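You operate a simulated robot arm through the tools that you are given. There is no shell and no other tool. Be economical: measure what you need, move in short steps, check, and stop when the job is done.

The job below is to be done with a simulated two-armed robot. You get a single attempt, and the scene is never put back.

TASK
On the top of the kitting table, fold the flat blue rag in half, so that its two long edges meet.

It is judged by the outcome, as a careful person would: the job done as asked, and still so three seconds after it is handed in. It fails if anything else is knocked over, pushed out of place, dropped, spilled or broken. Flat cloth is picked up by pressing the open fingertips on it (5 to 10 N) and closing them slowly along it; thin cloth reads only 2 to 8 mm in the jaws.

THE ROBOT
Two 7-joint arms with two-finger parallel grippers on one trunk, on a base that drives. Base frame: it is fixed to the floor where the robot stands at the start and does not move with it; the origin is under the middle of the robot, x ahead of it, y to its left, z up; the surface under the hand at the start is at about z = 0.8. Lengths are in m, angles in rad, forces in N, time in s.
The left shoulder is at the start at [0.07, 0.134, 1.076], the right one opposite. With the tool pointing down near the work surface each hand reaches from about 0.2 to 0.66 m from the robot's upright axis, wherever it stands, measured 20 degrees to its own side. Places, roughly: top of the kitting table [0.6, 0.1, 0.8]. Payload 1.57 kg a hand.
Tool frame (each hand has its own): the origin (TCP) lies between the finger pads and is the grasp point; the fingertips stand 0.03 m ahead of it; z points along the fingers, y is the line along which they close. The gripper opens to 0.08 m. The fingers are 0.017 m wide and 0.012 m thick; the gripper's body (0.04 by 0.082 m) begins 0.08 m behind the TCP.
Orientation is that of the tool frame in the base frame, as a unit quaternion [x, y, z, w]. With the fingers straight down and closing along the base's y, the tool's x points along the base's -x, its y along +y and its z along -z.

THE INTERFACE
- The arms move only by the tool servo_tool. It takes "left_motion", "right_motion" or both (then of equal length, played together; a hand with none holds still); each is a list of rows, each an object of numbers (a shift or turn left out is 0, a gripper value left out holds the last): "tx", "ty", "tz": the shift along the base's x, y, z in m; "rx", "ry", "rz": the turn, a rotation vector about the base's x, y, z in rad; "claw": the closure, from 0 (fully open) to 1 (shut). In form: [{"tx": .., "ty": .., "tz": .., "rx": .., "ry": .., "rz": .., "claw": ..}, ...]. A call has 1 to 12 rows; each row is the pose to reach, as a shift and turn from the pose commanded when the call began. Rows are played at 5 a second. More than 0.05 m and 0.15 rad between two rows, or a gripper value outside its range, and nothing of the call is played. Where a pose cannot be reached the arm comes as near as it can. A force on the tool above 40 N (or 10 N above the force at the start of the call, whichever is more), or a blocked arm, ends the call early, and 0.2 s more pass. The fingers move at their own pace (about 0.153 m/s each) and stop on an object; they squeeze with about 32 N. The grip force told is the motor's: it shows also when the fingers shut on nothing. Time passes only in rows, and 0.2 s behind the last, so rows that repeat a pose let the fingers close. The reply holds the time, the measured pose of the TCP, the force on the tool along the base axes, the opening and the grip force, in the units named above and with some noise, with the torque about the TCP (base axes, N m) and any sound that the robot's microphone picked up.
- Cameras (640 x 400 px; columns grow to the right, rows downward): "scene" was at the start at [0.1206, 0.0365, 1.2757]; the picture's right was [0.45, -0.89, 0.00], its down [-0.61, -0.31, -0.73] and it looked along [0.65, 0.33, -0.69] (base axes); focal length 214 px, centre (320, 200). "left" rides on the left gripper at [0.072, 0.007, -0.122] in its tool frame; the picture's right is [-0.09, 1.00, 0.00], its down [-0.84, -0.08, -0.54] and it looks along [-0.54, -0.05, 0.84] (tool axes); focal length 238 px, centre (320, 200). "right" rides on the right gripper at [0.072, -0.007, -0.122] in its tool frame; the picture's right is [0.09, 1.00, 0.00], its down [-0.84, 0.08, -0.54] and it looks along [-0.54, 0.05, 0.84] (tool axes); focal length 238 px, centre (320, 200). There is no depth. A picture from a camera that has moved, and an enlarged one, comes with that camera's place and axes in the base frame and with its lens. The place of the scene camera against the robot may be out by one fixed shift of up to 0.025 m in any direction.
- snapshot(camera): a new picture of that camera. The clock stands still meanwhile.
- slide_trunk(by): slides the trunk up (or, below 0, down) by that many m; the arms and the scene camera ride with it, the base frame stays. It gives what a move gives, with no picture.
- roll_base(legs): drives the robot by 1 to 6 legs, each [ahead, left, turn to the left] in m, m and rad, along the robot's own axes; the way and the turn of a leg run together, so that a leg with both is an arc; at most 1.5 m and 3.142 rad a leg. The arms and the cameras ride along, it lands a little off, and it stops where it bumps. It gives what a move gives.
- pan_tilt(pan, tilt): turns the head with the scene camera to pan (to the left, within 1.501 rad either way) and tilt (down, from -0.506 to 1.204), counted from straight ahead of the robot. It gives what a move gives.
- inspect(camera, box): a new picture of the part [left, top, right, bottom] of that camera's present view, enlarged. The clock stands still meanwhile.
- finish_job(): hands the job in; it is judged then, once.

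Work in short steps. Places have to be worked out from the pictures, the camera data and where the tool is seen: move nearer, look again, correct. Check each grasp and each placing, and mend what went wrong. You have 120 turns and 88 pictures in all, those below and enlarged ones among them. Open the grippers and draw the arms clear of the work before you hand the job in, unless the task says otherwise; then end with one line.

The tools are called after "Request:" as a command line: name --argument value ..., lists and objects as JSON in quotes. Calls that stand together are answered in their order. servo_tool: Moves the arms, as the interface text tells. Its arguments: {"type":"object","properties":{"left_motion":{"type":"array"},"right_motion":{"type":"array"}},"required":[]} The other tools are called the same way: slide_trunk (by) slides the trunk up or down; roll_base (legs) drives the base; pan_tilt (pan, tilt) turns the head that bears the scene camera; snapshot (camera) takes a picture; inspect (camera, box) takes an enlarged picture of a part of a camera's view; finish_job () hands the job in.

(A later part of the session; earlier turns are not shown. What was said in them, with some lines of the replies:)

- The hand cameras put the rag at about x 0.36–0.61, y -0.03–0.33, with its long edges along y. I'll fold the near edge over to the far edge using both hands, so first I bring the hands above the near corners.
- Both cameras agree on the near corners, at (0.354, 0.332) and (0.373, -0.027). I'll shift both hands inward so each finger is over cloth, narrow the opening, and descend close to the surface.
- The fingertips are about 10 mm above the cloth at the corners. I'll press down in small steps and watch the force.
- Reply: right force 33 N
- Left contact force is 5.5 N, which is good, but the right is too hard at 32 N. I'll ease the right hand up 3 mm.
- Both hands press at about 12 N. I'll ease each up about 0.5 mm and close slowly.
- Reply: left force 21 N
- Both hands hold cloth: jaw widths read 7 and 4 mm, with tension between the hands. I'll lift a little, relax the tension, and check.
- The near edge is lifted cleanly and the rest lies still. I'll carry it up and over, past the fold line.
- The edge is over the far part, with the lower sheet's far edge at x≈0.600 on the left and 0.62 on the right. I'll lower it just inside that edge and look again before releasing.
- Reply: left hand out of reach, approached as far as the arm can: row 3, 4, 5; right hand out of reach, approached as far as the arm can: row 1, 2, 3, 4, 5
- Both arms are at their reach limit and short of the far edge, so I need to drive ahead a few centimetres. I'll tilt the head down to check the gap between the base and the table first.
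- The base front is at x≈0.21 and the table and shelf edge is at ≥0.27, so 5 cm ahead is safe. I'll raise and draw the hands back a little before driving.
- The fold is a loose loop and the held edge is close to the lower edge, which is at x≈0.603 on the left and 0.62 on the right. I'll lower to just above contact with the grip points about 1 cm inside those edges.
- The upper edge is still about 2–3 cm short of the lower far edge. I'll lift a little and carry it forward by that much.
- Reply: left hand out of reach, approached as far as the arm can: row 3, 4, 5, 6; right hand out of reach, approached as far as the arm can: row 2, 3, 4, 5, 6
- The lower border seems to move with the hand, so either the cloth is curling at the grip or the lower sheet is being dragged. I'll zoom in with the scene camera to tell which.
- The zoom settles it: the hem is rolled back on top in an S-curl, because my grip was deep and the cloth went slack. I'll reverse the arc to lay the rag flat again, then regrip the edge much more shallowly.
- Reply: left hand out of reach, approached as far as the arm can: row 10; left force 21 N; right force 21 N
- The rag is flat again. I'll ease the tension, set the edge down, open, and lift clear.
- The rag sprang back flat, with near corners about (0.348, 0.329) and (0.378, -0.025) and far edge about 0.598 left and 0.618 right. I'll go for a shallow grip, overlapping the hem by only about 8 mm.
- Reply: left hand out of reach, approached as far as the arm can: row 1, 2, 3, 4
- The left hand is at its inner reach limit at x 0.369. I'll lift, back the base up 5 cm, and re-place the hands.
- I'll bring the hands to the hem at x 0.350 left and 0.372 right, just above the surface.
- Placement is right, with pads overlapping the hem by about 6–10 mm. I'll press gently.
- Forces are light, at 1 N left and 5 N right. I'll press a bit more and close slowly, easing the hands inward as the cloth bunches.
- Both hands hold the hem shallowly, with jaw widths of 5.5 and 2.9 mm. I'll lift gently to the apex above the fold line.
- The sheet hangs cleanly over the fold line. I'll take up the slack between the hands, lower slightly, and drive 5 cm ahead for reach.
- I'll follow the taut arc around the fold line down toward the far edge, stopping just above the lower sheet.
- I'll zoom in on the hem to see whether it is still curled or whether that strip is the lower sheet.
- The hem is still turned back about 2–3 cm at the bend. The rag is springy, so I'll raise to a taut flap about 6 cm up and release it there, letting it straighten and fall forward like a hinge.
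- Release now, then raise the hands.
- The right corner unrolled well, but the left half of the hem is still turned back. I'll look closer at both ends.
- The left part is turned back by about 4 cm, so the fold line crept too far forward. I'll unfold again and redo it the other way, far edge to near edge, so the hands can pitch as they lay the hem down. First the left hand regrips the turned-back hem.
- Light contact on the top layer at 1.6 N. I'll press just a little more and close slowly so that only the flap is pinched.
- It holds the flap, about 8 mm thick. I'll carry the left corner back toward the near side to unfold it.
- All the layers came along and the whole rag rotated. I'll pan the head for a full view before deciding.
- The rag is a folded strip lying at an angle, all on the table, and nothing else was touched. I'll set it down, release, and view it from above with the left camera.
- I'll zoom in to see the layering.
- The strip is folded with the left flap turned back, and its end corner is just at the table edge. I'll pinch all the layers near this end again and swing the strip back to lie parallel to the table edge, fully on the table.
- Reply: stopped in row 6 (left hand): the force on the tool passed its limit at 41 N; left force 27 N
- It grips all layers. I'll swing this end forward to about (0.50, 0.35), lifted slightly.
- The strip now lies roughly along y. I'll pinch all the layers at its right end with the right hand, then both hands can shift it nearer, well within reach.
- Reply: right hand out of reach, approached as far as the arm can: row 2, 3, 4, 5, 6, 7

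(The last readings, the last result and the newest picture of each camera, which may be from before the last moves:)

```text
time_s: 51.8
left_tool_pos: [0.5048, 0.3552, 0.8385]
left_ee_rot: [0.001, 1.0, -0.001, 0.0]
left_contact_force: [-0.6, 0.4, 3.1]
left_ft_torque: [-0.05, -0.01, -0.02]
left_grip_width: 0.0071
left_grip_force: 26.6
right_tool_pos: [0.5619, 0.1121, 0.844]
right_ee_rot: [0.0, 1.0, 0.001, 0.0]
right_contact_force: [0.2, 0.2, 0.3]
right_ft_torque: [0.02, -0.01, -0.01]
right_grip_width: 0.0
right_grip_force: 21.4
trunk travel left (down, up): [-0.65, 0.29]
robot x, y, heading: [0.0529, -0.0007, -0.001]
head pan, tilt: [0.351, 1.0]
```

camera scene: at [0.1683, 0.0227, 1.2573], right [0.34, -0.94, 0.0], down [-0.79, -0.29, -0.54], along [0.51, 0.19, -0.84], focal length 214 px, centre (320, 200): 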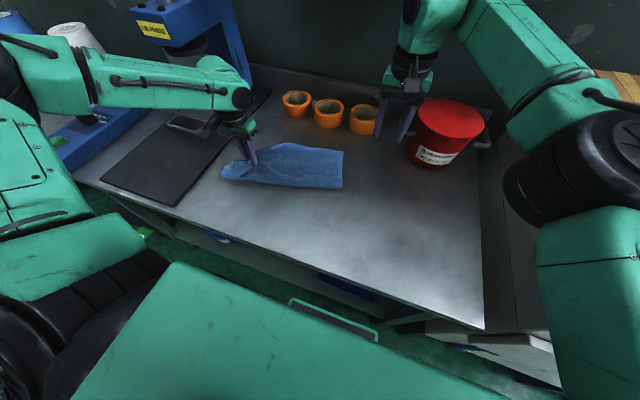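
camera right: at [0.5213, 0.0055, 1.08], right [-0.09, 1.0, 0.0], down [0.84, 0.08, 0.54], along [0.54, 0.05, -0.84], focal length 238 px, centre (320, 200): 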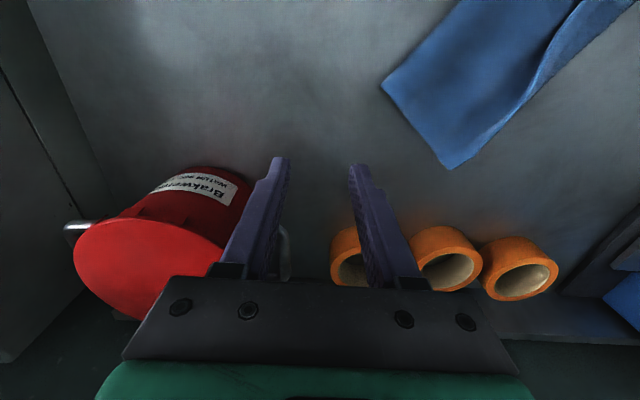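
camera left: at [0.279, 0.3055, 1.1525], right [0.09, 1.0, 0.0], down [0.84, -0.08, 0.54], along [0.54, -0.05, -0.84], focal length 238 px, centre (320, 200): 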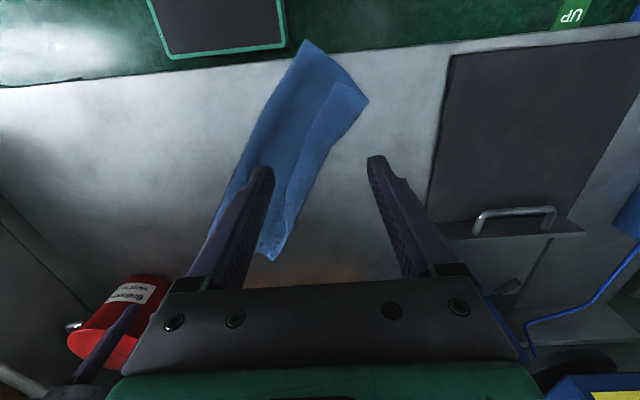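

It closed on air because the reach limit kept it about 1 cm high. I'll reopen, come in a bit, press down, and close again.

Request:
servo_tool --right_motion '[{"claw": 0.5, "tz": 0.01}, {"claw": 0.5, "tx": -0.012, "tz": 0.005}, {"tx": -0.012, "tz": -0.006}, {"tx": -0.012, "tz": -0.0095}, {"tx": -0.012, "tz": -0.0095}]'

Request:
servo_tool --right_motion '[{"claw": 0.5}, {"claw": 0.6}, {"claw": 0.7}, {"claw": 0.8}, {"claw": 0.9}, {"claw": 1.0}, {"claw": 1.0}, {"claw": 1.0}]'

```text
time_s: 53.0
left_tool_pos: [0.5015, 0.3558, 0.839]
left_ee_rot: [-0.001, 1.0, 0.0, 0.002]
left_contact_force: [-0.1, 0.1, 1.7]
left_ft_torque: [-0.03, 0.02, 0.0]
left_grip_width: 0.0074
left_grip_force: 27.2
right_tool_pos: [0.5492, 0.1139, 0.8338]
right_ee_rot: [0.001, 1.0, 0.002, 0.002]
right_contact_force: [3.7, -0.3, 27.5]
right_ft_torque: [0.71, -0.16, -0.09]
right_grip_width: 0.04
right_grip_force: 0.0
trunk travel left (down, up): [-0.65, 0.29]
robot x, y, heading: [0.055, -0.0035, 0.002]
head pan, tilt: [0.351, 1.0]
```

```text
time_s: 54.8
left_tool_pos: [0.4998, 0.3549, 0.8407]
left_ee_rot: [0.0, 1.0, 0.0, 0.002]
left_contact_force: [0.1, -1.7, 0.9]
left_ft_torque: [-0.09, -0.01, 0.0]
left_grip_width: 0.0074
left_grip_force: 26.3
right_tool_pos: [0.5476, 0.1141, 0.8346]
right_ee_rot: [-0.001, 1.0, 0.002, 0.003]
right_contact_force: [-2.5, 7.5, 34.9]
right_ft_torque: [0.58, 0.08, 0.06]
right_grip_width: 0.007
right_grip_force: 26.3
trunk travel left (down, up): [-0.65, 0.29]
robot x, y, heading: [0.0549, 0.0014, 0.001]
head pan, tilt: [0.351, 1.0]
```

Both ends are gripped. I'll shift the strip to lie along y at about x 0.49, pulling it lightly straight.

Request:
servo_tool --left_motion '[{"tz": 0.012}, {"tx": -0.005, "ty": -0.02, "tz": 0.012}, {"tx": -0.01, "ty": -0.04, "tz": 0.012}, {"tx": -0.01, "ty": -0.045, "tz": 0.006}, {"tx": -0.01, "ty": -0.045, "tz": 0.002}, {"tx": -0.01, "ty": -0.045, "tz": 0.002, "claw": 0.5}, {"tx": -0.01, "ty": -0.045, "tz": 0.002, "claw": 0.4}, {"tx": -0.01, "ty": -0.045, "tz": 0.04}, {"tx": -0.01, "ty": -0.045, "tz": 0.09}, {"tx": -0.03, "ty": -0.045, "tz": 0.13}, {"tx": -0.06, "ty": -0.025, "tz": 0.16}, {"tx": -0.06, "ty": -0.025, "tz": 0.16}]' --right_motion '[{"tz": 0.015}, {"tx": -0.025, "ty": -0.025, "tz": 0.015}, {"tx": -0.05, "ty": -0.05, "tz": 0.015}, {"tx": -0.058, "ty": -0.06, "tz": 0.008}, {"tx": -0.058, "ty": -0.06, "tz": 0.003}, {"tx": -0.058, "ty": -0.06, "tz": 0.003, "claw": 0.5}, {"tx": -0.058, "ty": -0.06, "tz": 0.003, "claw": 0.4}, {"tx": -0.058, "ty": -0.06, "tz": 0.04}, {"tx": -0.058, "ty": -0.06, "tz": 0.09}, {"tx": -0.08, "ty": -0.08, "tz": 0.13}, {"tx": -0.11, "ty": -0.1, "tz": 0.16}, {"tx": -0.11, "ty": -0.1, "tz": 0.16}]'

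Request:
snapshot --camera "left"

Request:
snapshot --camera "right"

```text
time_s: 57.4
left_tool_pos: [0.4467, 0.3286, 0.9952]
left_ee_rot: [0.0, 1.0, -0.001, 0.0]
left_contact_force: [1.3, 0.0, -0.3]
left_ft_torque: [-0.02, -0.01, 0.0]
left_grip_width: 0.0479
left_grip_force: 0.1
right_tool_pos: [0.4428, 0.0147, 0.9903]
right_ee_rot: [0.0, 1.0, -0.001, -0.001]
right_contact_force: [0.2, 0.3, -0.4]
right_ft_torque: [0.01, 0.05, 0.01]
right_grip_width: 0.0479
right_grip_force: 0.0
trunk travel left (down, up): [-0.65, 0.29]
robot x, y, heading: [0.0539, -0.0018, -0.005]
head pan, tilt: [0.351, 1.0]
```

```text
23 pictures are left
camera left: at [0.3737, 0.3369, 1.1179], right [0.09, 1.0, 0.0], down [0.84, -0.08, 0.54], along [0.54, -0.05, -0.84], focal length 238 px, centre (320, 200)
```

left: 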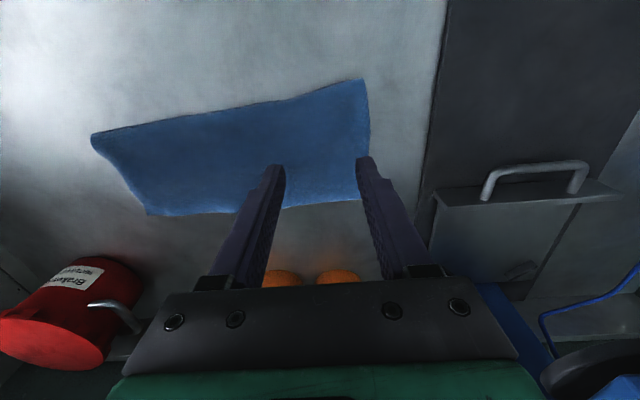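

```text
22 pictures are left
camera right: at [0.3704, 0.008, 1.1111], right [-0.09, 1.0, 0.0], down [0.84, 0.08, 0.54], along [0.54, 0.05, -0.84], focal length 238 px, centre (320, 200)
```

right: 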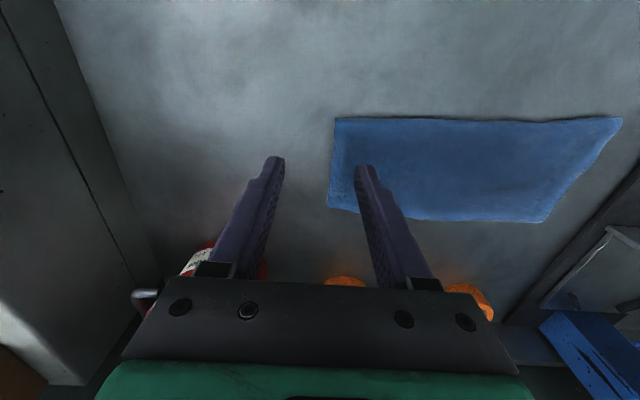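

The flap shook out, and the strip now looks flat with no turned-back hem. I'll zoom to find where the two hems lie.

Request:
inspect --camera "left" --box '[80, 60, 400, 230]'

Request:
inspect --camera "right" --box '[310, 95, 640, 235]'

```text
2.00 times, centred on (240, 145) of left
camera zoom: at [0.3737, 0.3369, 1.1179], right [0.09, 1.0, 0.0], down [0.84, -0.08, 0.54], along [0.54, -0.05, -0.84], focal length 477 px, centre (480, 310)
```

zoom: 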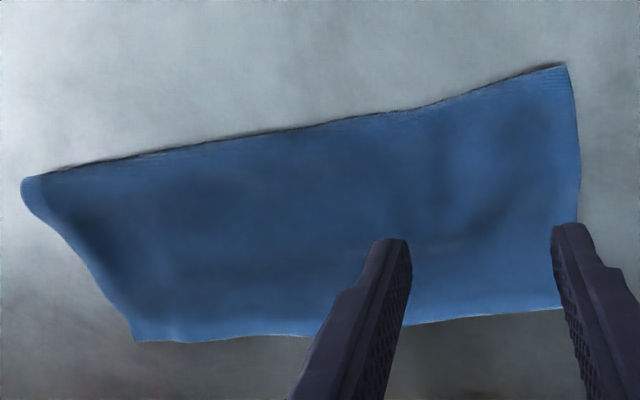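

```text
1.94 times, centred on (475, 165) of right
camera zoom: at [0.3704, 0.008, 1.1111], right [-0.09, 1.0, 0.0], down [0.84, 0.08, 0.54], along [0.54, 0.05, -0.84], focal length 462 px, centre (19, 268)
```

zoom: 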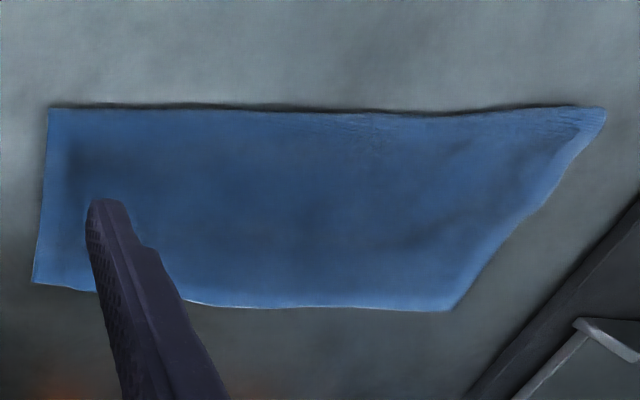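

The upper sheet lies flat with its hem along x≈0.583, and the lower hem is hidden beneath it, further in. I'll grip the upper hem shallowly at both ends, lift it to see the lower hem, and lay it back in register.

Request:
servo_tool --left_motion '[{"tx": 0.035, "ty": 0.004, "tz": -0.01, "claw": 0.5}, {"tx": 0.07, "ty": 0.008, "tz": -0.03}, {"tx": 0.105, "ty": 0.012, "tz": -0.05}, {"tx": 0.135, "ty": 0.014, "tz": -0.08}, {"tx": 0.135, "ty": 0.014, "tz": -0.115}, {"tx": 0.135, "ty": 0.014, "tz": -0.14}, {"tx": 0.135, "ty": 0.014, "tz": -0.153}, {"tx": 0.135, "ty": 0.014, "tz": -0.153}]' --right_motion '[{"tx": 0.035, "ty": 0.015, "tz": -0.01, "claw": 0.5}, {"tx": 0.07, "ty": 0.03, "tz": -0.03}, {"tx": 0.105, "ty": 0.045, "tz": -0.05}, {"tx": 0.139, "ty": 0.06, "tz": -0.08}, {"tx": 0.139, "ty": 0.06, "tz": -0.115}, {"tx": 0.139, "ty": 0.06, "tz": -0.135}, {"tx": 0.139, "ty": 0.06, "tz": -0.148}, {"tx": 0.139, "ty": 0.06, "tz": -0.148}]'

Request:
snapshot --camera "left"

Request:
snapshot --camera "right"

```text
time_s: 59.2
left_tool_pos: [0.5817, 0.3427, 0.845]
left_ee_rot: [0.0, 1.0, 0.0, -0.001]
left_contact_force: [0.0, 0.8, -0.1]
left_ft_torque: [-0.01, -0.03, 0.02]
left_grip_width: 0.04
left_grip_force: 0.0
right_tool_pos: [0.582, 0.0724, 0.8438]
right_ee_rot: [-0.002, 1.0, 0.001, 0.0]
right_contact_force: [-0.6, 0.5, -0.9]
right_ft_torque: [0.02, -0.01, -0.01]
right_grip_width: 0.0398
right_grip_force: 0.0
trunk travel left (down, up): [-0.65, 0.29]
robot x, y, heading: [0.0567, -0.002, 0.002]
head pan, tilt: [0.351, 1.0]
```

```text
19 pictures are left
camera left: at [0.5082, 0.3503, 0.9668], right [0.09, 1.0, 0.0], down [0.84, -0.08, 0.54], along [0.54, -0.05, -0.84], focal length 238 px, centre (320, 200)
```

left: 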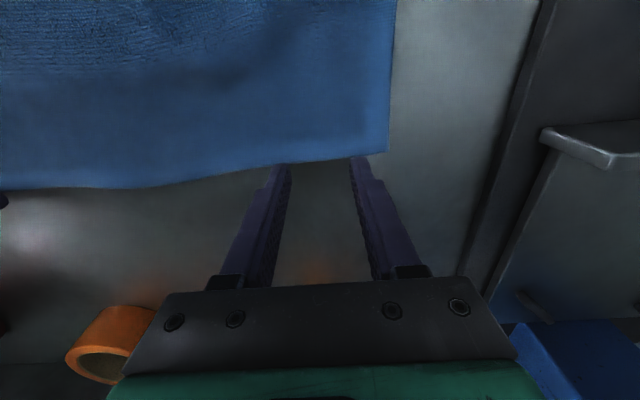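

```text
18 pictures are left
camera right: at [0.5088, 0.0656, 0.964], right [-0.09, 1.0, 0.0], down [0.84, 0.08, 0.54], along [0.54, 0.05, -0.84], focal length 238 px, centre (320, 200)
```

right: 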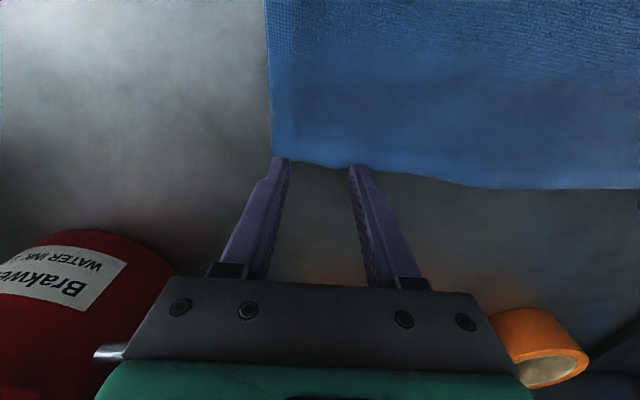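

The pads just overlap the hem. I'll shift the left hand 3 mm nearer and press both lightly.

Request:
servo_tool --left_motion '[{"tx": -0.003, "tz": -0.006}, {"tx": -0.003, "tz": -0.01}, {"tx": -0.003, "tz": -0.0125}, {"tx": -0.003, "tz": -0.0125}]' --right_motion '[{"tz": -0.005}, {"tz": -0.009}, {"tz": -0.0115}, {"tz": -0.0115}]'

```text
time_s: 60.2
left_tool_pos: [0.5764, 0.3425, 0.8338]
left_ee_rot: [-0.001, 1.0, -0.001, 0.001]
left_contact_force: [1.0, 0.0, 4.4]
left_ft_torque: [0.03, 0.02, -0.01]
left_grip_width: 0.0399
left_grip_force: 0.1
right_tool_pos: [0.5807, 0.0738, 0.8334]
right_ee_rot: [-0.001, 1.0, 0.001, 0.001]
right_contact_force: [1.9, 1.3, 9.3]
right_ft_torque: [0.09, 0.02, 0.0]
right_grip_width: 0.04
right_grip_force: 0.0
trunk travel left (down, up): [-0.65, 0.29]
robot x, y, heading: [0.056, 0.002, 0.007]
head pan, tilt: [0.351, 1.0]
```

Contact is good at 4 and 9 N. Close slowly, then lift by 5 cm.

Request:
servo_tool --left_motion '[{"tz": -0.0007, "claw": 0.56}, {"tz": -0.0007, "claw": 0.63}, {"tz": -0.0007, "claw": 0.7}, {"tz": -0.0007, "claw": 0.77}, {"tz": -0.0007, "claw": 0.84}, {"tz": -0.0007, "claw": 0.92}, {"tz": -0.0007, "claw": 1.0}, {"tz": -0.0007, "claw": 1.0}, {"tz": -0.0007, "claw": 1.0}]' --right_motion '[{"tz": 0, "claw": 0.56}, {"tz": 0, "claw": 0.63}, {"tz": 0, "claw": 0.7}, {"tz": 0, "claw": 0.77}, {"tz": 0, "claw": 0.84}, {"tz": 0, "claw": 0.92}, {"tz": 0, "claw": 1.0}, {"tz": 0, "claw": 1.0}, {"tz": 0, "claw": 1.0}]'

Request:
servo_tool --left_motion '[{"ty": -0.002, "tz": 0.015}, {"ty": -0.002, "tz": 0.035}, {"ty": -0.002, "tx": -0.01, "tz": 0.055}, {"ty": -0.002, "tx": -0.02, "tz": 0.075}, {"ty": -0.002, "tx": -0.03, "tz": 0.09}, {"ty": -0.002, "tx": -0.03, "tz": 0.09}]' --right_motion '[{"ty": 0.002, "tz": 0.015}, {"ty": 0.002, "tz": 0.035}, {"ty": 0.002, "tx": -0.01, "tz": 0.055}, {"ty": 0.002, "tx": -0.02, "tz": 0.075}, {"ty": 0.002, "tx": -0.03, "tz": 0.09}, {"ty": 0.002, "tx": -0.03, "tz": 0.09}]'

Request:
snapshot --camera "left"

Request:
snapshot --camera "right"

```text
time_s: 62.2
left_tool_pos: [0.5762, 0.3426, 0.8336]
left_ee_rot: [0.0, 1.0, -0.001, 0.001]
left_contact_force: [-0.3, -4.9, 4.5]
left_ft_torque: [-0.16, 0.03, 0.04]
left_grip_width: 0.0034
left_grip_force: 24.1
right_tool_pos: [0.5799, 0.0735, 0.8328]
right_ee_rot: [-0.001, 1.0, 0.0, 0.001]
right_contact_force: [-1.0, 5.2, 10.2]
right_ft_torque: [0.16, 0.1, -0.04]
right_grip_width: 0.0042
right_grip_force: 24.4
trunk travel left (down, up): [-0.65, 0.29]
robot x, y, heading: [0.0538, -0.001, 0.0]
head pan, tilt: [0.351, 1.0]
```

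```text
time_s: 63.6
left_tool_pos: [0.5492, 0.3416, 0.921]
left_ee_rot: [-0.001, 1.0, -0.001, -0.001]
left_contact_force: [0.5, -3.5, 0.6]
left_ft_torque: [-0.1, 0.03, 0.04]
left_grip_width: 0.0031
left_grip_force: 24.3
right_tool_pos: [0.5516, 0.0738, 0.9222]
right_ee_rot: [0.0, 1.0, 0.001, -0.002]
right_contact_force: [0.5, 3.0, -1.4]
right_ft_torque: [0.11, -0.02, -0.03]
right_grip_width: 0.0039
right_grip_force: 24.4
trunk travel left (down, up): [-0.65, 0.29]
robot x, y, heading: [0.0556, -0.0019, -0.001]
head pan, tilt: [0.351, 1.0]
```

```text
17 pictures are left
camera left: at [0.475, 0.3495, 1.044], right [0.09, 1.0, 0.0], down [0.84, -0.08, 0.54], along [0.54, -0.05, -0.84], focal length 238 px, centre (320, 200)
```

left: 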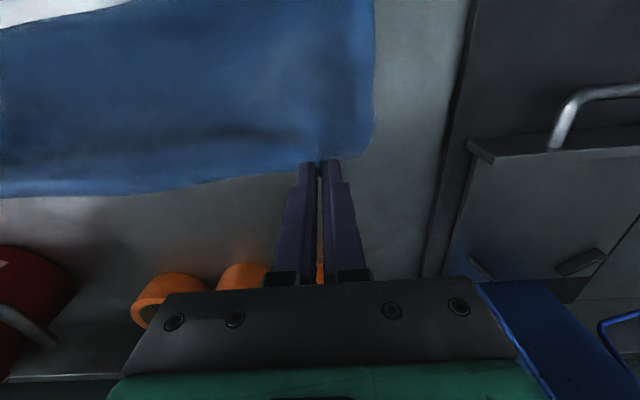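

```text
16 pictures are left
camera right: at [0.4791, 0.0678, 1.0435], right [-0.09, 1.0, 0.0], down [0.84, 0.08, 0.54], along [0.54, 0.05, -0.84], focal length 238 px, centre (320, 200)
```

right: 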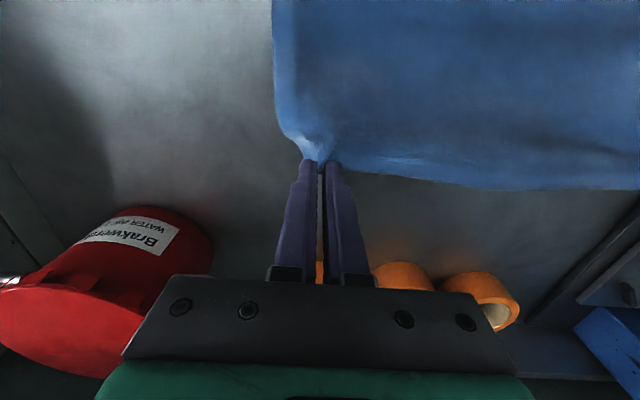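

The upper hem is held correctly, facing forward. I'll move it back 6 cm so that the lower hem comes into view ahead of it.

Request:
servo_tool --left_motion '[{"tx": -0.025, "tz": 0.0}, {"tx": -0.05, "tz": 0.0}, {"tx": -0.07, "tz": 0.0}, {"tx": -0.07, "tz": 0.0}]' --right_motion '[{"tx": -0.025, "tz": 0.0}, {"tx": -0.05, "tz": 0.0}, {"tx": -0.07, "tz": 0.0}, {"tx": -0.07, "tz": 0.0}]'

Request:
snapshot --camera "right"

Request:
snapshot --camera "left"

```text
time_s: 64.6
left_tool_pos: [0.4782, 0.3412, 0.9225]
left_ee_rot: [-0.001, 1.0, 0.0, 0.0]
left_contact_force: [0.8, -2.6, -0.6]
left_ft_torque: [-0.08, 0.02, -0.01]
left_grip_width: 0.0032
left_grip_force: 24.5
right_tool_pos: [0.4818, 0.0754, 0.9193]
right_ee_rot: [0.0, 1.0, 0.001, -0.001]
right_contact_force: [0.3, 2.8, -0.7]
right_ft_torque: [0.07, 0.0, -0.02]
right_grip_width: 0.0032
right_grip_force: 24.9
trunk travel left (down, up): [-0.65, 0.29]
robot x, y, heading: [0.0573, 0.0013, 0.001]
head pan, tilt: [0.351, 1.0]
```

```text
15 pictures are left
camera right: at [0.4091, 0.0687, 1.0413], right [-0.09, 1.0, 0.0], down [0.84, 0.08, 0.54], along [0.54, 0.05, -0.84], focal length 238 px, centre (320, 200)
```

right: 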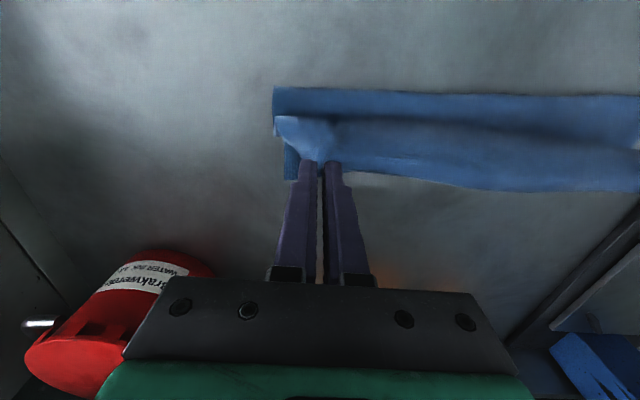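

```text
14 pictures are left
camera left: at [0.4055, 0.3494, 1.0451], right [0.09, 1.0, 0.0], down [0.84, -0.08, 0.54], along [0.54, -0.05, -0.84], focal length 238 px, centre (320, 200)
```

left: 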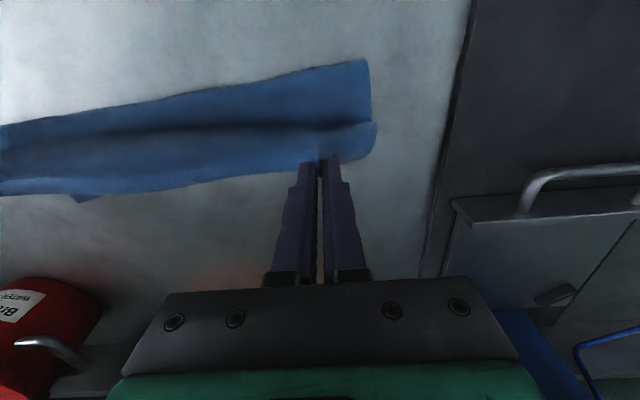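

The lower hem is visible now: its right corner is at about (0.538, 0.045) and it slants nearer toward the left. The fold line must go back 3–4 cm, so I'll move the held hem up and back until it stands over the proper fold line.

Request:
servo_tool --left_motion '[{"tx": -0.03, "tz": 0.01}, {"tx": -0.06, "tz": 0.016}, {"tx": -0.085, "tz": 0.02}, {"tx": -0.1, "tz": 0.022}, {"tx": -0.1, "tz": 0.022}]' --right_motion '[{"tx": -0.02, "tz": 0.01}, {"tx": -0.04, "tz": 0.016}, {"tx": -0.052, "tz": 0.02}, {"tx": -0.062, "tz": 0.022}, {"tx": -0.062, "tz": 0.022}]'

Request:
snapshot --camera "left"

Request:
snapshot --camera "right"

```text
time_s: 65.8
left_tool_pos: [0.3787, 0.3407, 0.9454]
left_ee_rot: [0.0, 1.0, -0.001, -0.001]
left_contact_force: [1.5, -3.9, 0.1]
left_ft_torque: [-0.1, -0.01, 0.0]
left_grip_width: 0.0035
left_grip_force: 24.2
right_tool_pos: [0.4212, 0.0749, 0.9429]
right_ee_rot: [-0.001, 1.0, 0.001, -0.001]
right_contact_force: [-0.6, 5.0, 0.5]
right_ft_torque: [0.13, 0.01, 0.0]
right_grip_width: 0.0034
right_grip_force: 24.8
trunk travel left (down, up): [-0.65, 0.29]
robot x, y, heading: [0.0557, -0.0011, 0.0]
head pan, tilt: [0.351, 1.0]
```

```text
13 pictures are left
camera left: at [0.3067, 0.3485, 1.0668], right [0.09, 1.0, 0.0], down [0.84, -0.08, 0.54], along [0.54, -0.05, -0.84], focal length 238 px, centre (320, 200)
```

left: 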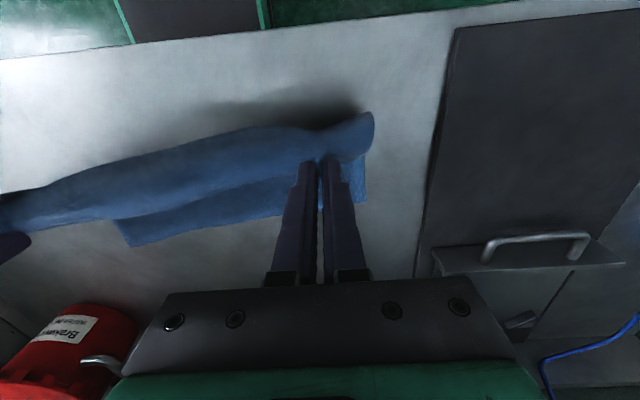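

```text
12 pictures are left
camera right: at [0.3475, 0.0682, 1.0638], right [-0.09, 1.0, 0.0], down [0.84, 0.08, 0.54], along [0.54, 0.05, -0.84], focal length 238 px, centre (320, 200)
```

right: 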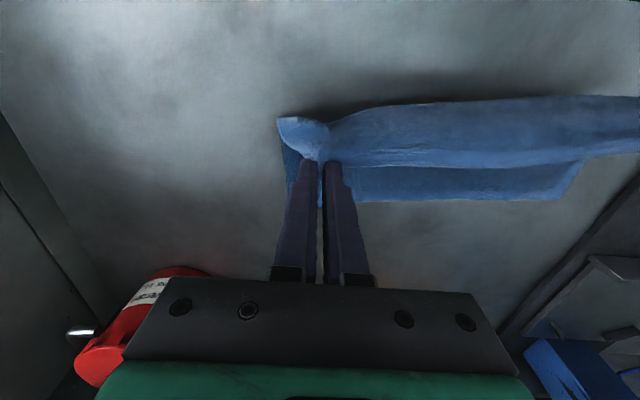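

The lower hem runs from (0.485, 0.395) to (0.535, 0.037). The held hem now faces the right way, so I'll swing it forward and down in a slightly slack arc to land on that hem, stopping just above it.

Request:
servo_tool --left_motion '[{"tx": 0.02, "ty": 0.001, "tz": -0.006}, {"tx": 0.045, "ty": 0.003, "tz": -0.016}, {"tx": 0.07, "ty": 0.005, "tz": -0.034}, {"tx": 0.09, "ty": 0.006, "tz": -0.056}, {"tx": 0.103, "ty": 0.006, "tz": -0.078}, {"tx": 0.109, "ty": 0.006, "tz": -0.095}, {"tx": 0.109, "ty": 0.006, "tz": -0.103}, {"tx": 0.109, "ty": 0.006, "tz": -0.103}]' --right_motion '[{"tx": 0.02, "ty": 0.001, "tz": -0.006}, {"tx": 0.043, "ty": 0.002, "tz": -0.016}, {"tx": 0.067, "ty": 0.004, "tz": -0.034}, {"tx": 0.087, "ty": 0.004, "tz": -0.056}, {"tx": 0.1, "ty": 0.004, "tz": -0.078}, {"tx": 0.105, "ty": 0.004, "tz": -0.095}, {"tx": 0.105, "ty": 0.004, "tz": -0.101}, {"tx": 0.105, "ty": 0.004, "tz": -0.101}]'

Request:
snapshot --camera "left"

Request:
snapshot --camera "right"

```text
time_s: 67.6
left_tool_pos: [0.4886, 0.3485, 0.8407]
left_ee_rot: [0.0, 1.0, -0.001, 0.0]
left_contact_force: [2.1, -7.3, 0.9]
left_ft_torque: [-0.24, -0.05, 0.01]
left_grip_width: 0.0034
left_grip_force: 24.3
right_tool_pos: [0.5242, 0.0792, 0.8404]
right_ee_rot: [0.0, 1.0, 0.0, 0.0]
right_contact_force: [-0.5, 6.8, 0.8]
right_ft_torque: [0.18, 0.02, -0.04]
right_grip_width: 0.0036
right_grip_force: 24.3
trunk travel left (down, up): [-0.65, 0.29]
robot x, y, heading: [0.0585, -0.0001, -0.001]
head pan, tilt: [0.351, 1.0]
```

```text
11 pictures are left
camera left: at [0.4141, 0.3558, 0.9627], right [0.09, 1.0, 0.0], down [0.84, -0.08, 0.54], along [0.54, -0.05, -0.84], focal length 238 px, centre (320, 200)
```

left: 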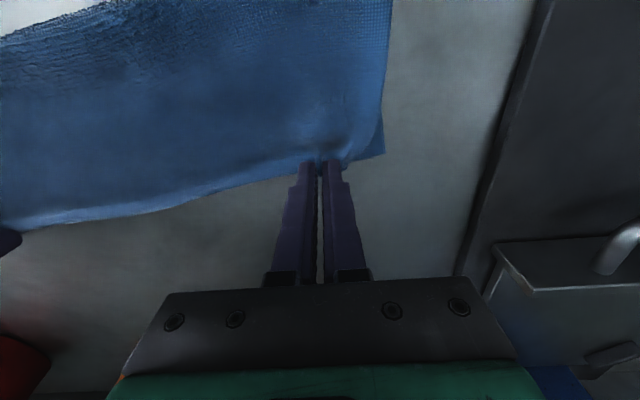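

```text
10 pictures are left
camera right: at [0.4516, 0.0717, 0.961], right [-0.09, 1.0, 0.0], down [0.84, 0.08, 0.54], along [0.54, 0.05, -0.84], focal length 238 px, centre (320, 200)
```

right: 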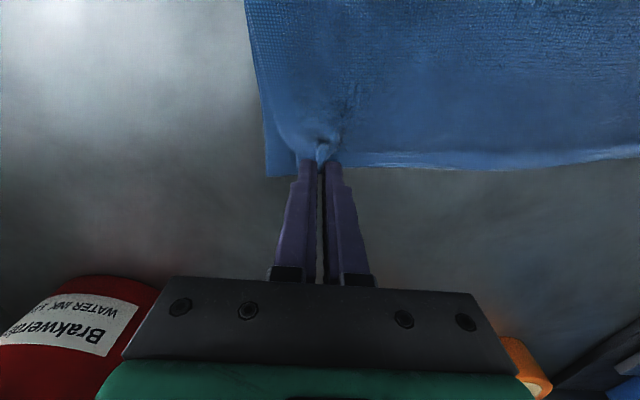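

The upper hem sits right over the lower hem, with the lower corners just where predicted. I'll nudge the right hand 2 mm forward, lower to touch, open gently, and lift straight off.

Request:
servo_tool --left_motion '[{"tz": -0.003}, {"tz": -0.005}, {"tz": -0.005, "claw": 0.9}, {"tz": -0.005, "claw": 0.75}, {"tz": -0.005, "claw": 0.6}, {"tz": -0.004, "claw": 0.5}, {"tz": 0.005, "claw": 0.5}, {"tz": 0.03}, {"tz": 0.07}, {"tz": 0.1}, {"tz": 0.1}]' --right_motion '[{"tx": 0.002, "tz": -0.003}, {"tx": 0.002, "tz": -0.005}, {"tx": 0.002, "tz": -0.005, "claw": 0.9}, {"tx": 0.002, "tz": -0.005, "claw": 0.75}, {"tx": 0.002, "tz": -0.005, "claw": 0.6}, {"tx": 0.002, "tz": -0.004, "claw": 0.5}, {"tx": 0.002, "tz": 0.005, "claw": 0.5}, {"tx": 0.002, "tz": 0.03}, {"tx": 0.002, "tz": 0.07}, {"tx": 0.002, "tz": 0.1}, {"tx": 0.002, "tz": 0.1}]'

Request:
snapshot --camera "left"

Request:
snapshot --camera "right"

```text
time_s: 70.0
left_tool_pos: [0.4855, 0.3461, 0.9401]
left_ee_rot: [0.0, 1.0, 0.0, 0.001]
left_contact_force: [0.1, -0.2, -0.5]
left_ft_torque: [0.0, 0.03, 0.01]
left_grip_width: 0.0398
left_grip_force: 0.1
right_tool_pos: [0.5271, 0.0809, 0.9429]
right_ee_rot: [0.0, 1.0, 0.0, -0.001]
right_contact_force: [-0.4, -0.6, -0.6]
right_ft_torque: [0.02, 0.04, -0.01]
right_grip_width: 0.04
right_grip_force: 0.0
trunk travel left (down, up): [-0.65, 0.29]
robot x, y, heading: [0.0566, -0.0013, -0.002]
head pan, tilt: [0.351, 1.0]
```

```text
9 pictures are left
camera left: at [0.4133, 0.3537, 1.062], right [0.09, 1.0, 0.0], down [0.84, -0.08, 0.54], along [0.54, -0.05, -0.84], focal length 238 px, centre (320, 200)
```

left: 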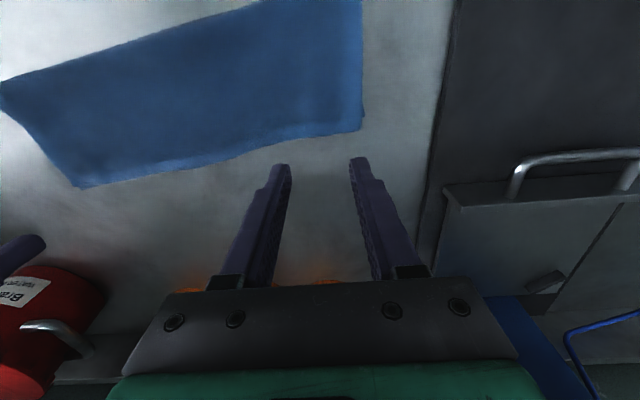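

```text
8 pictures are left
camera right: at [0.4548, 0.0739, 1.0645], right [-0.09, 1.0, 0.0], down [0.84, 0.08, 0.54], along [0.54, 0.05, -0.84], focal length 238 px, centre (320, 200)
```

right: 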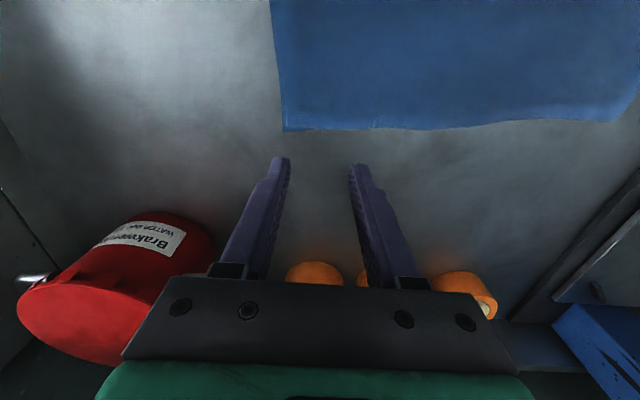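

That looks like a clean half fold. I'll inspect the hem edges closely.

Request:
inspect --camera "left" --box '[60, 70, 380, 200]'

Request:
inspect --camera "right" --box '[260, 70, 640, 150]'

```text
2.00 times, centred on (220, 135) of left
camera zoom: at [0.4133, 0.3537, 1.062], right [0.09, 1.0, 0.0], down [0.84, -0.08, 0.54], along [0.54, -0.05, -0.84], focal length 477 px, centre (520, 330)
```

zoom: 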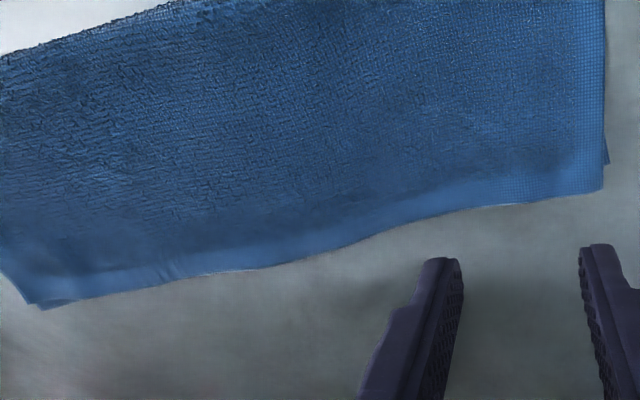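

```text
1.68 times, centred on (450, 110) of right
camera zoom: at [0.4548, 0.0739, 1.0645], right [-0.09, 1.0, 0.0], down [0.84, 0.08, 0.54], along [0.54, 0.05, -0.84], focal length 401 px, centre (101, 352)
```

zoom: 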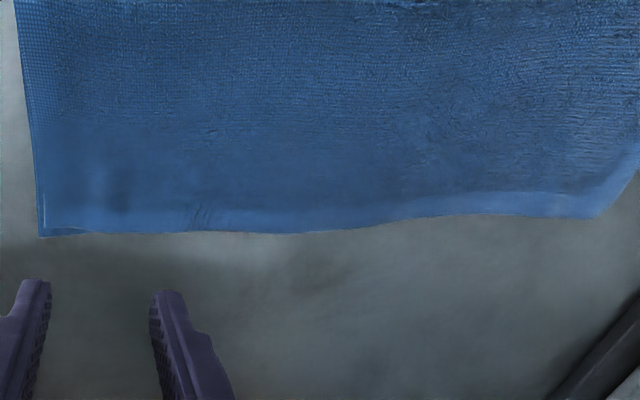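

The left end's upper hem overhangs the lower by about 1–1.4 cm, while the right end matches within about 3 mm. I'll correct the left by pinching only the overhanging hem and setting it back about 1.1 cm.

Request:
servo_tool --left_motion '[{"tx": 0.011, "ty": 0.006, "tz": -0.03, "claw": 0.68}, {"tx": 0.011, "ty": 0.006, "tz": -0.065}, {"tx": 0.011, "ty": 0.006, "tz": -0.09}, {"tx": 0.011, "ty": 0.006, "tz": -0.1}, {"tx": 0.011, "ty": 0.006, "tz": -0.106}, {"tx": 0.011, "ty": 0.006, "tz": -0.1075}, {"tx": 0.011, "ty": 0.006, "tz": -0.1075}]'

Request:
inspect --camera "left" --box '[200, 80, 440, 230]'

```text
time_s: 71.6
left_tool_pos: [0.4972, 0.3531, 0.8345]
left_ee_rot: [-0.001, 1.0, 0.0, 0.002]
left_contact_force: [-0.6, 2.9, 14.8]
left_ft_torque: [0.0, 0.17, -0.05]
left_grip_width: 0.025
left_grip_force: 0.0
right_tool_pos: [0.5247, 0.079, 0.9437]
right_ee_rot: [0.0, 1.0, 0.002, 0.002]
right_contact_force: [0.5, -0.7, 0.9]
right_ft_torque: [0.01, -0.01, 0.04]
right_grip_width: 0.0403
right_grip_force: 0.2
trunk travel left (down, up): [-0.65, 0.29]
robot x, y, heading: [0.0531, -0.002, -0.002]
head pan, tilt: [0.351, 1.0]
```

```text
2.67 times, centred on (320, 155) of left
camera zoom: at [0.4234, 0.3602, 0.9562], right [0.09, 1.0, 0.0], down [0.83, -0.08, 0.55], along [0.54, -0.05, -0.84], focal length 636 px, centre (320, 320)
```

zoom: 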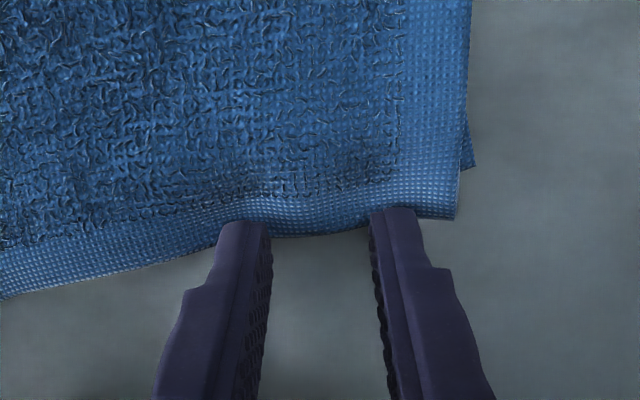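

The pads are on the overhanging hem only. I'll close, lift, set back 11 mm, and lower.

Request:
servo_tool --left_motion '[{"tz": 0.0005, "claw": 0.75}, {"tz": 0.0005, "claw": 0.82}, {"tz": 0.0005, "claw": 0.89}, {"tz": 0.0005, "claw": 0.95}, {"tz": 0.0005, "claw": 1.0}, {"tz": 0.0005, "claw": 1.0}, {"tz": 0.0005, "claw": 1.0}]'

Request:
servo_tool --left_motion '[{"tz": 0.015}, {"tx": -0.003, "tz": 0.028}, {"tx": -0.009, "tz": 0.03}, {"tx": -0.012, "tz": 0.02}, {"tx": -0.012, "tz": 0.008}, {"tx": -0.012, "tz": 0.003}, {"tx": -0.012, "tz": 0.003}]'

```text
time_s: 73.2
left_tool_pos: [0.4962, 0.3511, 0.8342]
left_ee_rot: [0.0, 1.0, 0.001, 0.0]
left_contact_force: [1.7, -1.3, 15.3]
left_ft_torque: [-0.04, 0.06, 0.02]
left_grip_width: 0.0034
left_grip_force: 24.7
right_tool_pos: [0.5259, 0.0784, 0.9447]
right_ee_rot: [0.001, 1.0, 0.003, 0.0]
right_contact_force: [-0.1, 0.3, -0.5]
right_ft_torque: [-0.02, 0.02, -0.03]
right_grip_width: 0.0398
right_grip_force: 0.0
trunk travel left (down, up): [-0.65, 0.29]
robot x, y, heading: [0.0581, 0.0013, -0.0]
head pan, tilt: [0.351, 1.0]
```

```text
time_s: 74.8
left_tool_pos: [0.4842, 0.3534, 0.8366]
left_ee_rot: [0.0, 1.0, -0.001, 0.0]
left_contact_force: [-0.1, -0.1, 2.6]
left_ft_torque: [0.04, 0.05, 0.02]
left_grip_width: 0.0032
left_grip_force: 24.7
right_tool_pos: [0.5263, 0.079, 0.9446]
right_ee_rot: [0.0, 1.0, 0.001, 0.0]
right_contact_force: [0.1, 0.1, -0.5]
right_ft_torque: [-0.06, 0.02, -0.03]
right_grip_width: 0.0401
right_grip_force: 0.0
trunk travel left (down, up): [-0.65, 0.29]
robot x, y, heading: [0.0581, 0.0024, 0.0]
head pan, tilt: [0.351, 1.0]
```

It held a single layer at 3.4 mm and moved it back. I'll open to about 2.5 cm, lift off, and look.

Request:
servo_tool --left_motion '[{"tz": 0.0, "claw": 0.88}, {"tz": 0.0, "claw": 0.78}, {"tz": 0.0, "claw": 0.68}, {"tz": 0.01}, {"tz": 0.04}, {"tz": 0.08}, {"tz": 0.1}, {"tz": 0.1}]'

Request:
inspect --camera "left" --box '[60, 0, 400, 200]'

```text
time_s: 76.6
left_tool_pos: [0.4847, 0.3532, 0.9401]
left_ee_rot: [0.0, 1.0, 0.0, 0.0]
left_contact_force: [0.0, 0.5, -0.4]
left_ft_torque: [0.0, -0.03, -0.01]
left_grip_width: 0.0256
left_grip_force: 0.0
right_tool_pos: [0.5271, 0.0795, 0.9422]
right_ee_rot: [0.001, 1.0, 0.001, 0.0]
right_contact_force: [-0.4, -0.4, -0.5]
right_ft_torque: [-0.01, 0.02, -0.01]
right_grip_width: 0.0398
right_grip_force: 0.1
trunk travel left (down, up): [-0.65, 0.29]
robot x, y, heading: [0.0581, -0.0001, 0.0]
head pan, tilt: [0.351, 1.0]
```

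```text
1.88 times, centred on (230, 100) of left
camera zoom: at [0.4118, 0.36, 1.0619], right [0.09, 1.0, 0.0], down [0.84, -0.08, 0.54], along [0.54, -0.05, -0.84], focal length 449 px, centre (489, 388)
```

zoom: 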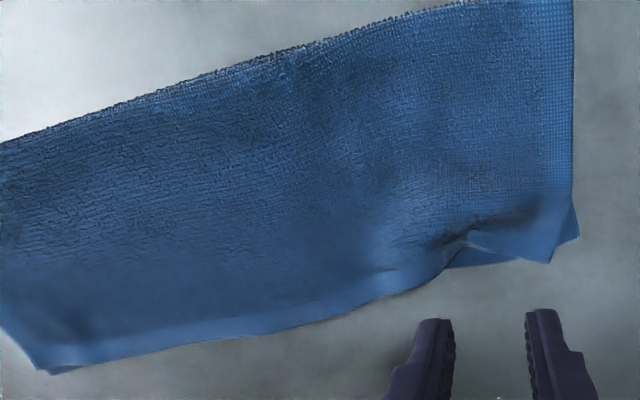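

The local pinch left a crease: the corner is still about 1.2 cm forward and 1.6 cm inward of the lower corner. I'll pinch the overhanging corner itself and set it back diagonally, which also pulls the crease out.

Request:
servo_tool --left_motion '[{"tx": 0.011, "ty": 0.019, "tz": -0.03, "claw": 0.75}, {"tx": 0.011, "ty": 0.019, "tz": -0.065}, {"tx": 0.011, "ty": 0.019, "tz": -0.09}, {"tx": 0.011, "ty": 0.019, "tz": -0.1}, {"tx": 0.011, "ty": 0.019, "tz": -0.106}, {"tx": 0.011, "ty": 0.019, "tz": -0.107}, {"tx": 0.011, "ty": 0.019, "tz": -0.107, "claw": 0.82}, {"tx": 0.011, "ty": 0.019, "tz": -0.107, "claw": 0.9}, {"tx": 0.011, "ty": 0.019, "tz": -0.107, "claw": 1.0}, {"tx": 0.011, "ty": 0.019, "tz": -0.107, "claw": 1.0}, {"tx": 0.011, "ty": 0.019, "tz": -0.107, "claw": 1.0}]'

```text
time_s: 79.0
left_tool_pos: [0.495, 0.3697, 0.8333]
left_ee_rot: [0.0, 1.0, 0.0, 0.002]
left_contact_force: [3.3, 0.5, 24.7]
left_ft_torque: [0.01, 0.07, 0.02]
left_grip_width: 0.0039
left_grip_force: 24.3
right_tool_pos: [0.5261, 0.0779, 0.9458]
right_ee_rot: [0.0, 1.0, 0.002, 0.002]
right_contact_force: [-0.2, -0.4, 0.4]
right_ft_torque: [-0.01, -0.03, 0.01]
right_grip_width: 0.0398
right_grip_force: 0.0
trunk travel left (down, up): [-0.65, 0.29]
robot x, y, heading: [0.0604, -0.0013, 0.0]
head pan, tilt: [0.351, 1.0]
```

It gripped one layer at 3.9 mm. I'll lift, move (−12, +17) mm, set down, release, and lift off.

Request:
servo_tool --left_motion '[{"tz": 0.015}, {"tx": -0.004, "ty": 0.006, "tz": 0.028}, {"tx": -0.012, "ty": 0.017, "tz": 0.028}, {"tx": -0.012, "ty": 0.018, "tz": 0.016}, {"tx": -0.012, "ty": 0.018, "tz": 0.006}, {"tx": -0.012, "ty": 0.018, "tz": 0.004}, {"tx": -0.012, "ty": 0.018, "tz": 0.004, "claw": 0.9}, {"tx": -0.012, "ty": 0.018, "tz": 0.004, "claw": 0.75}, {"tx": -0.012, "ty": 0.018, "tz": 0.015}, {"tx": -0.012, "ty": 0.018, "tz": 0.05}, {"tx": -0.012, "ty": 0.008, "tz": 0.09}, {"tx": -0.012, "ty": 0.0, "tz": 0.107}]'

Request:
inspect --camera "left" --box '[60, 0, 400, 200]'

```text
time_s: 81.6
left_tool_pos: [0.4832, 0.3719, 0.94]
left_ee_rot: [-0.002, 1.0, 0.0, 0.0]
left_contact_force: [0.3, 0.1, 0.2]
left_ft_torque: [-0.01, -0.01, 0.01]
left_grip_width: 0.0198
left_grip_force: 0.0
right_tool_pos: [0.5277, 0.0798, 0.9437]
right_ee_rot: [0.0, 1.0, 0.001, 0.0]
right_contact_force: [0.5, 0.9, 0.2]
right_ft_torque: [0.01, 0.0, 0.04]
right_grip_width: 0.0402
right_grip_force: 0.1
trunk travel left (down, up): [-0.65, 0.29]
robot x, y, heading: [0.056, 0.0016, -0.003]
head pan, tilt: [0.351, 1.0]
```

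```text
1.88 times, centred on (230, 100) of left
camera zoom: at [0.4093, 0.3788, 1.0613], right [0.09, 1.0, 0.0], down [0.84, -0.08, 0.54], along [0.54, -0.05, -0.84], focal length 449 px, centre (489, 388)
```

zoom: 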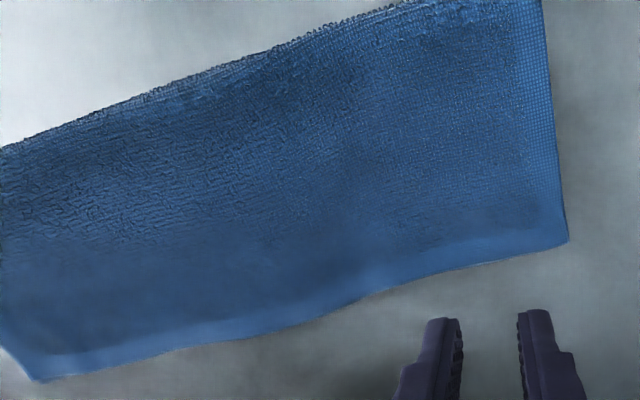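

The crease is gone and both corners and hems coincide. I'll draw both arms up and back clear of the work, then take a last look.

Request:
servo_tool --left_motion '[{"tz": 0.04, "claw": 0.5}, {"tz": 0.08}, {"tx": -0.03, "tz": 0.11}, {"tx": -0.06, "tz": 0.13}, {"tx": -0.08, "tz": 0.14}, {"tx": -0.08, "tz": 0.14}]' --right_motion '[{"tz": 0.04}, {"tz": 0.08}, {"tx": -0.03, "ty": -0.03, "tz": 0.1}, {"tx": -0.06, "ty": -0.06, "tz": 0.11}, {"tx": -0.09, "ty": -0.09, "tz": 0.12}, {"tx": -0.09, "ty": -0.12, "tz": 0.12}]'

Request:
snapshot --camera "scene"

Request:
snapshot --camera "left"

```text
time_s: 83.0
left_tool_pos: [0.4024, 0.3693, 1.0805]
left_ee_rot: [0.0, 1.0, 0.0, -0.001]
left_contact_force: [0.7, 0.4, -0.2]
left_ft_torque: [0.02, 0.01, 0.0]
left_grip_width: 0.0403
left_grip_force: 0.1
right_tool_pos: [0.4363, -0.0442, 1.0641]
right_ee_rot: [0.0, 1.0, 0.002, 0.0]
right_contact_force: [0.0, -0.6, -0.9]
right_ft_torque: [0.05, 0.0, 0.01]
right_grip_width: 0.0401
right_grip_force: 0.1
trunk travel left (down, up): [-0.65, 0.29]
robot x, y, heading: [0.0597, -0.0003, -0.001]
head pan, tilt: [0.351, 1.0]
```

```text
2 pictures are left
camera scene: at [0.169, 0.021, 1.2572], right [0.34, -0.94, 0.0], down [-0.79, -0.29, -0.54], along [0.51, 0.19, -0.84], focal length 214 px, centre (320, 200)
```

scene: 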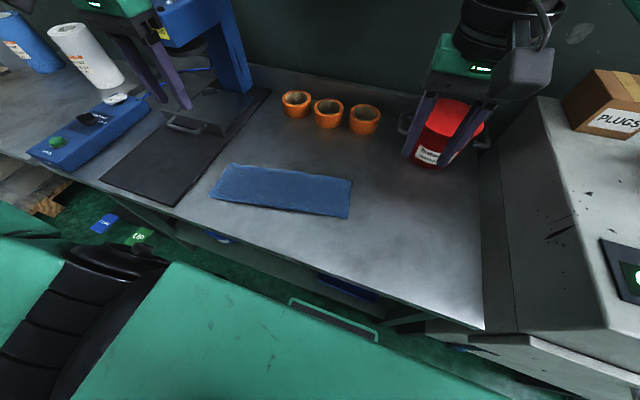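

```text
1 pictures are left
camera left: at [0.3301, 0.378, 1.2025], right [0.09, 1.0, 0.0], down [0.84, -0.08, 0.54], along [0.54, -0.05, -0.84], focal length 238 px, centre (320, 200)
```

left: 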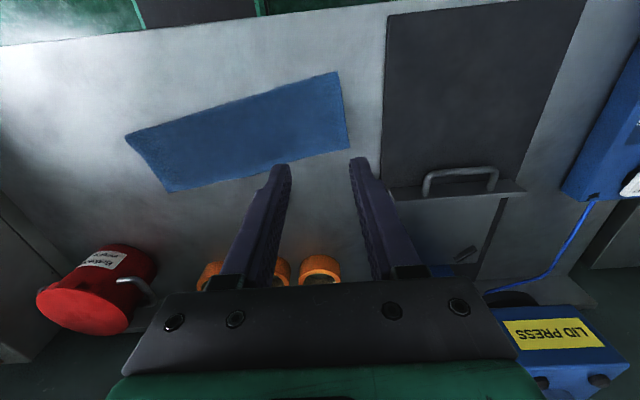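

The rag lies neatly folded in half on the table, the other objects are undisturbed, and both arms are clear with the grippers open. Handing in.

Request:
finish_job

```text
The job is handed in.
```

The blue rag is folded in half on the kitting table with its long edges together, after one failed fold that I unfolded and redid. It lies a little nearer the robot and slightly angled from where it started. Nothing else was moved, and both arms are clear with the grippers open.
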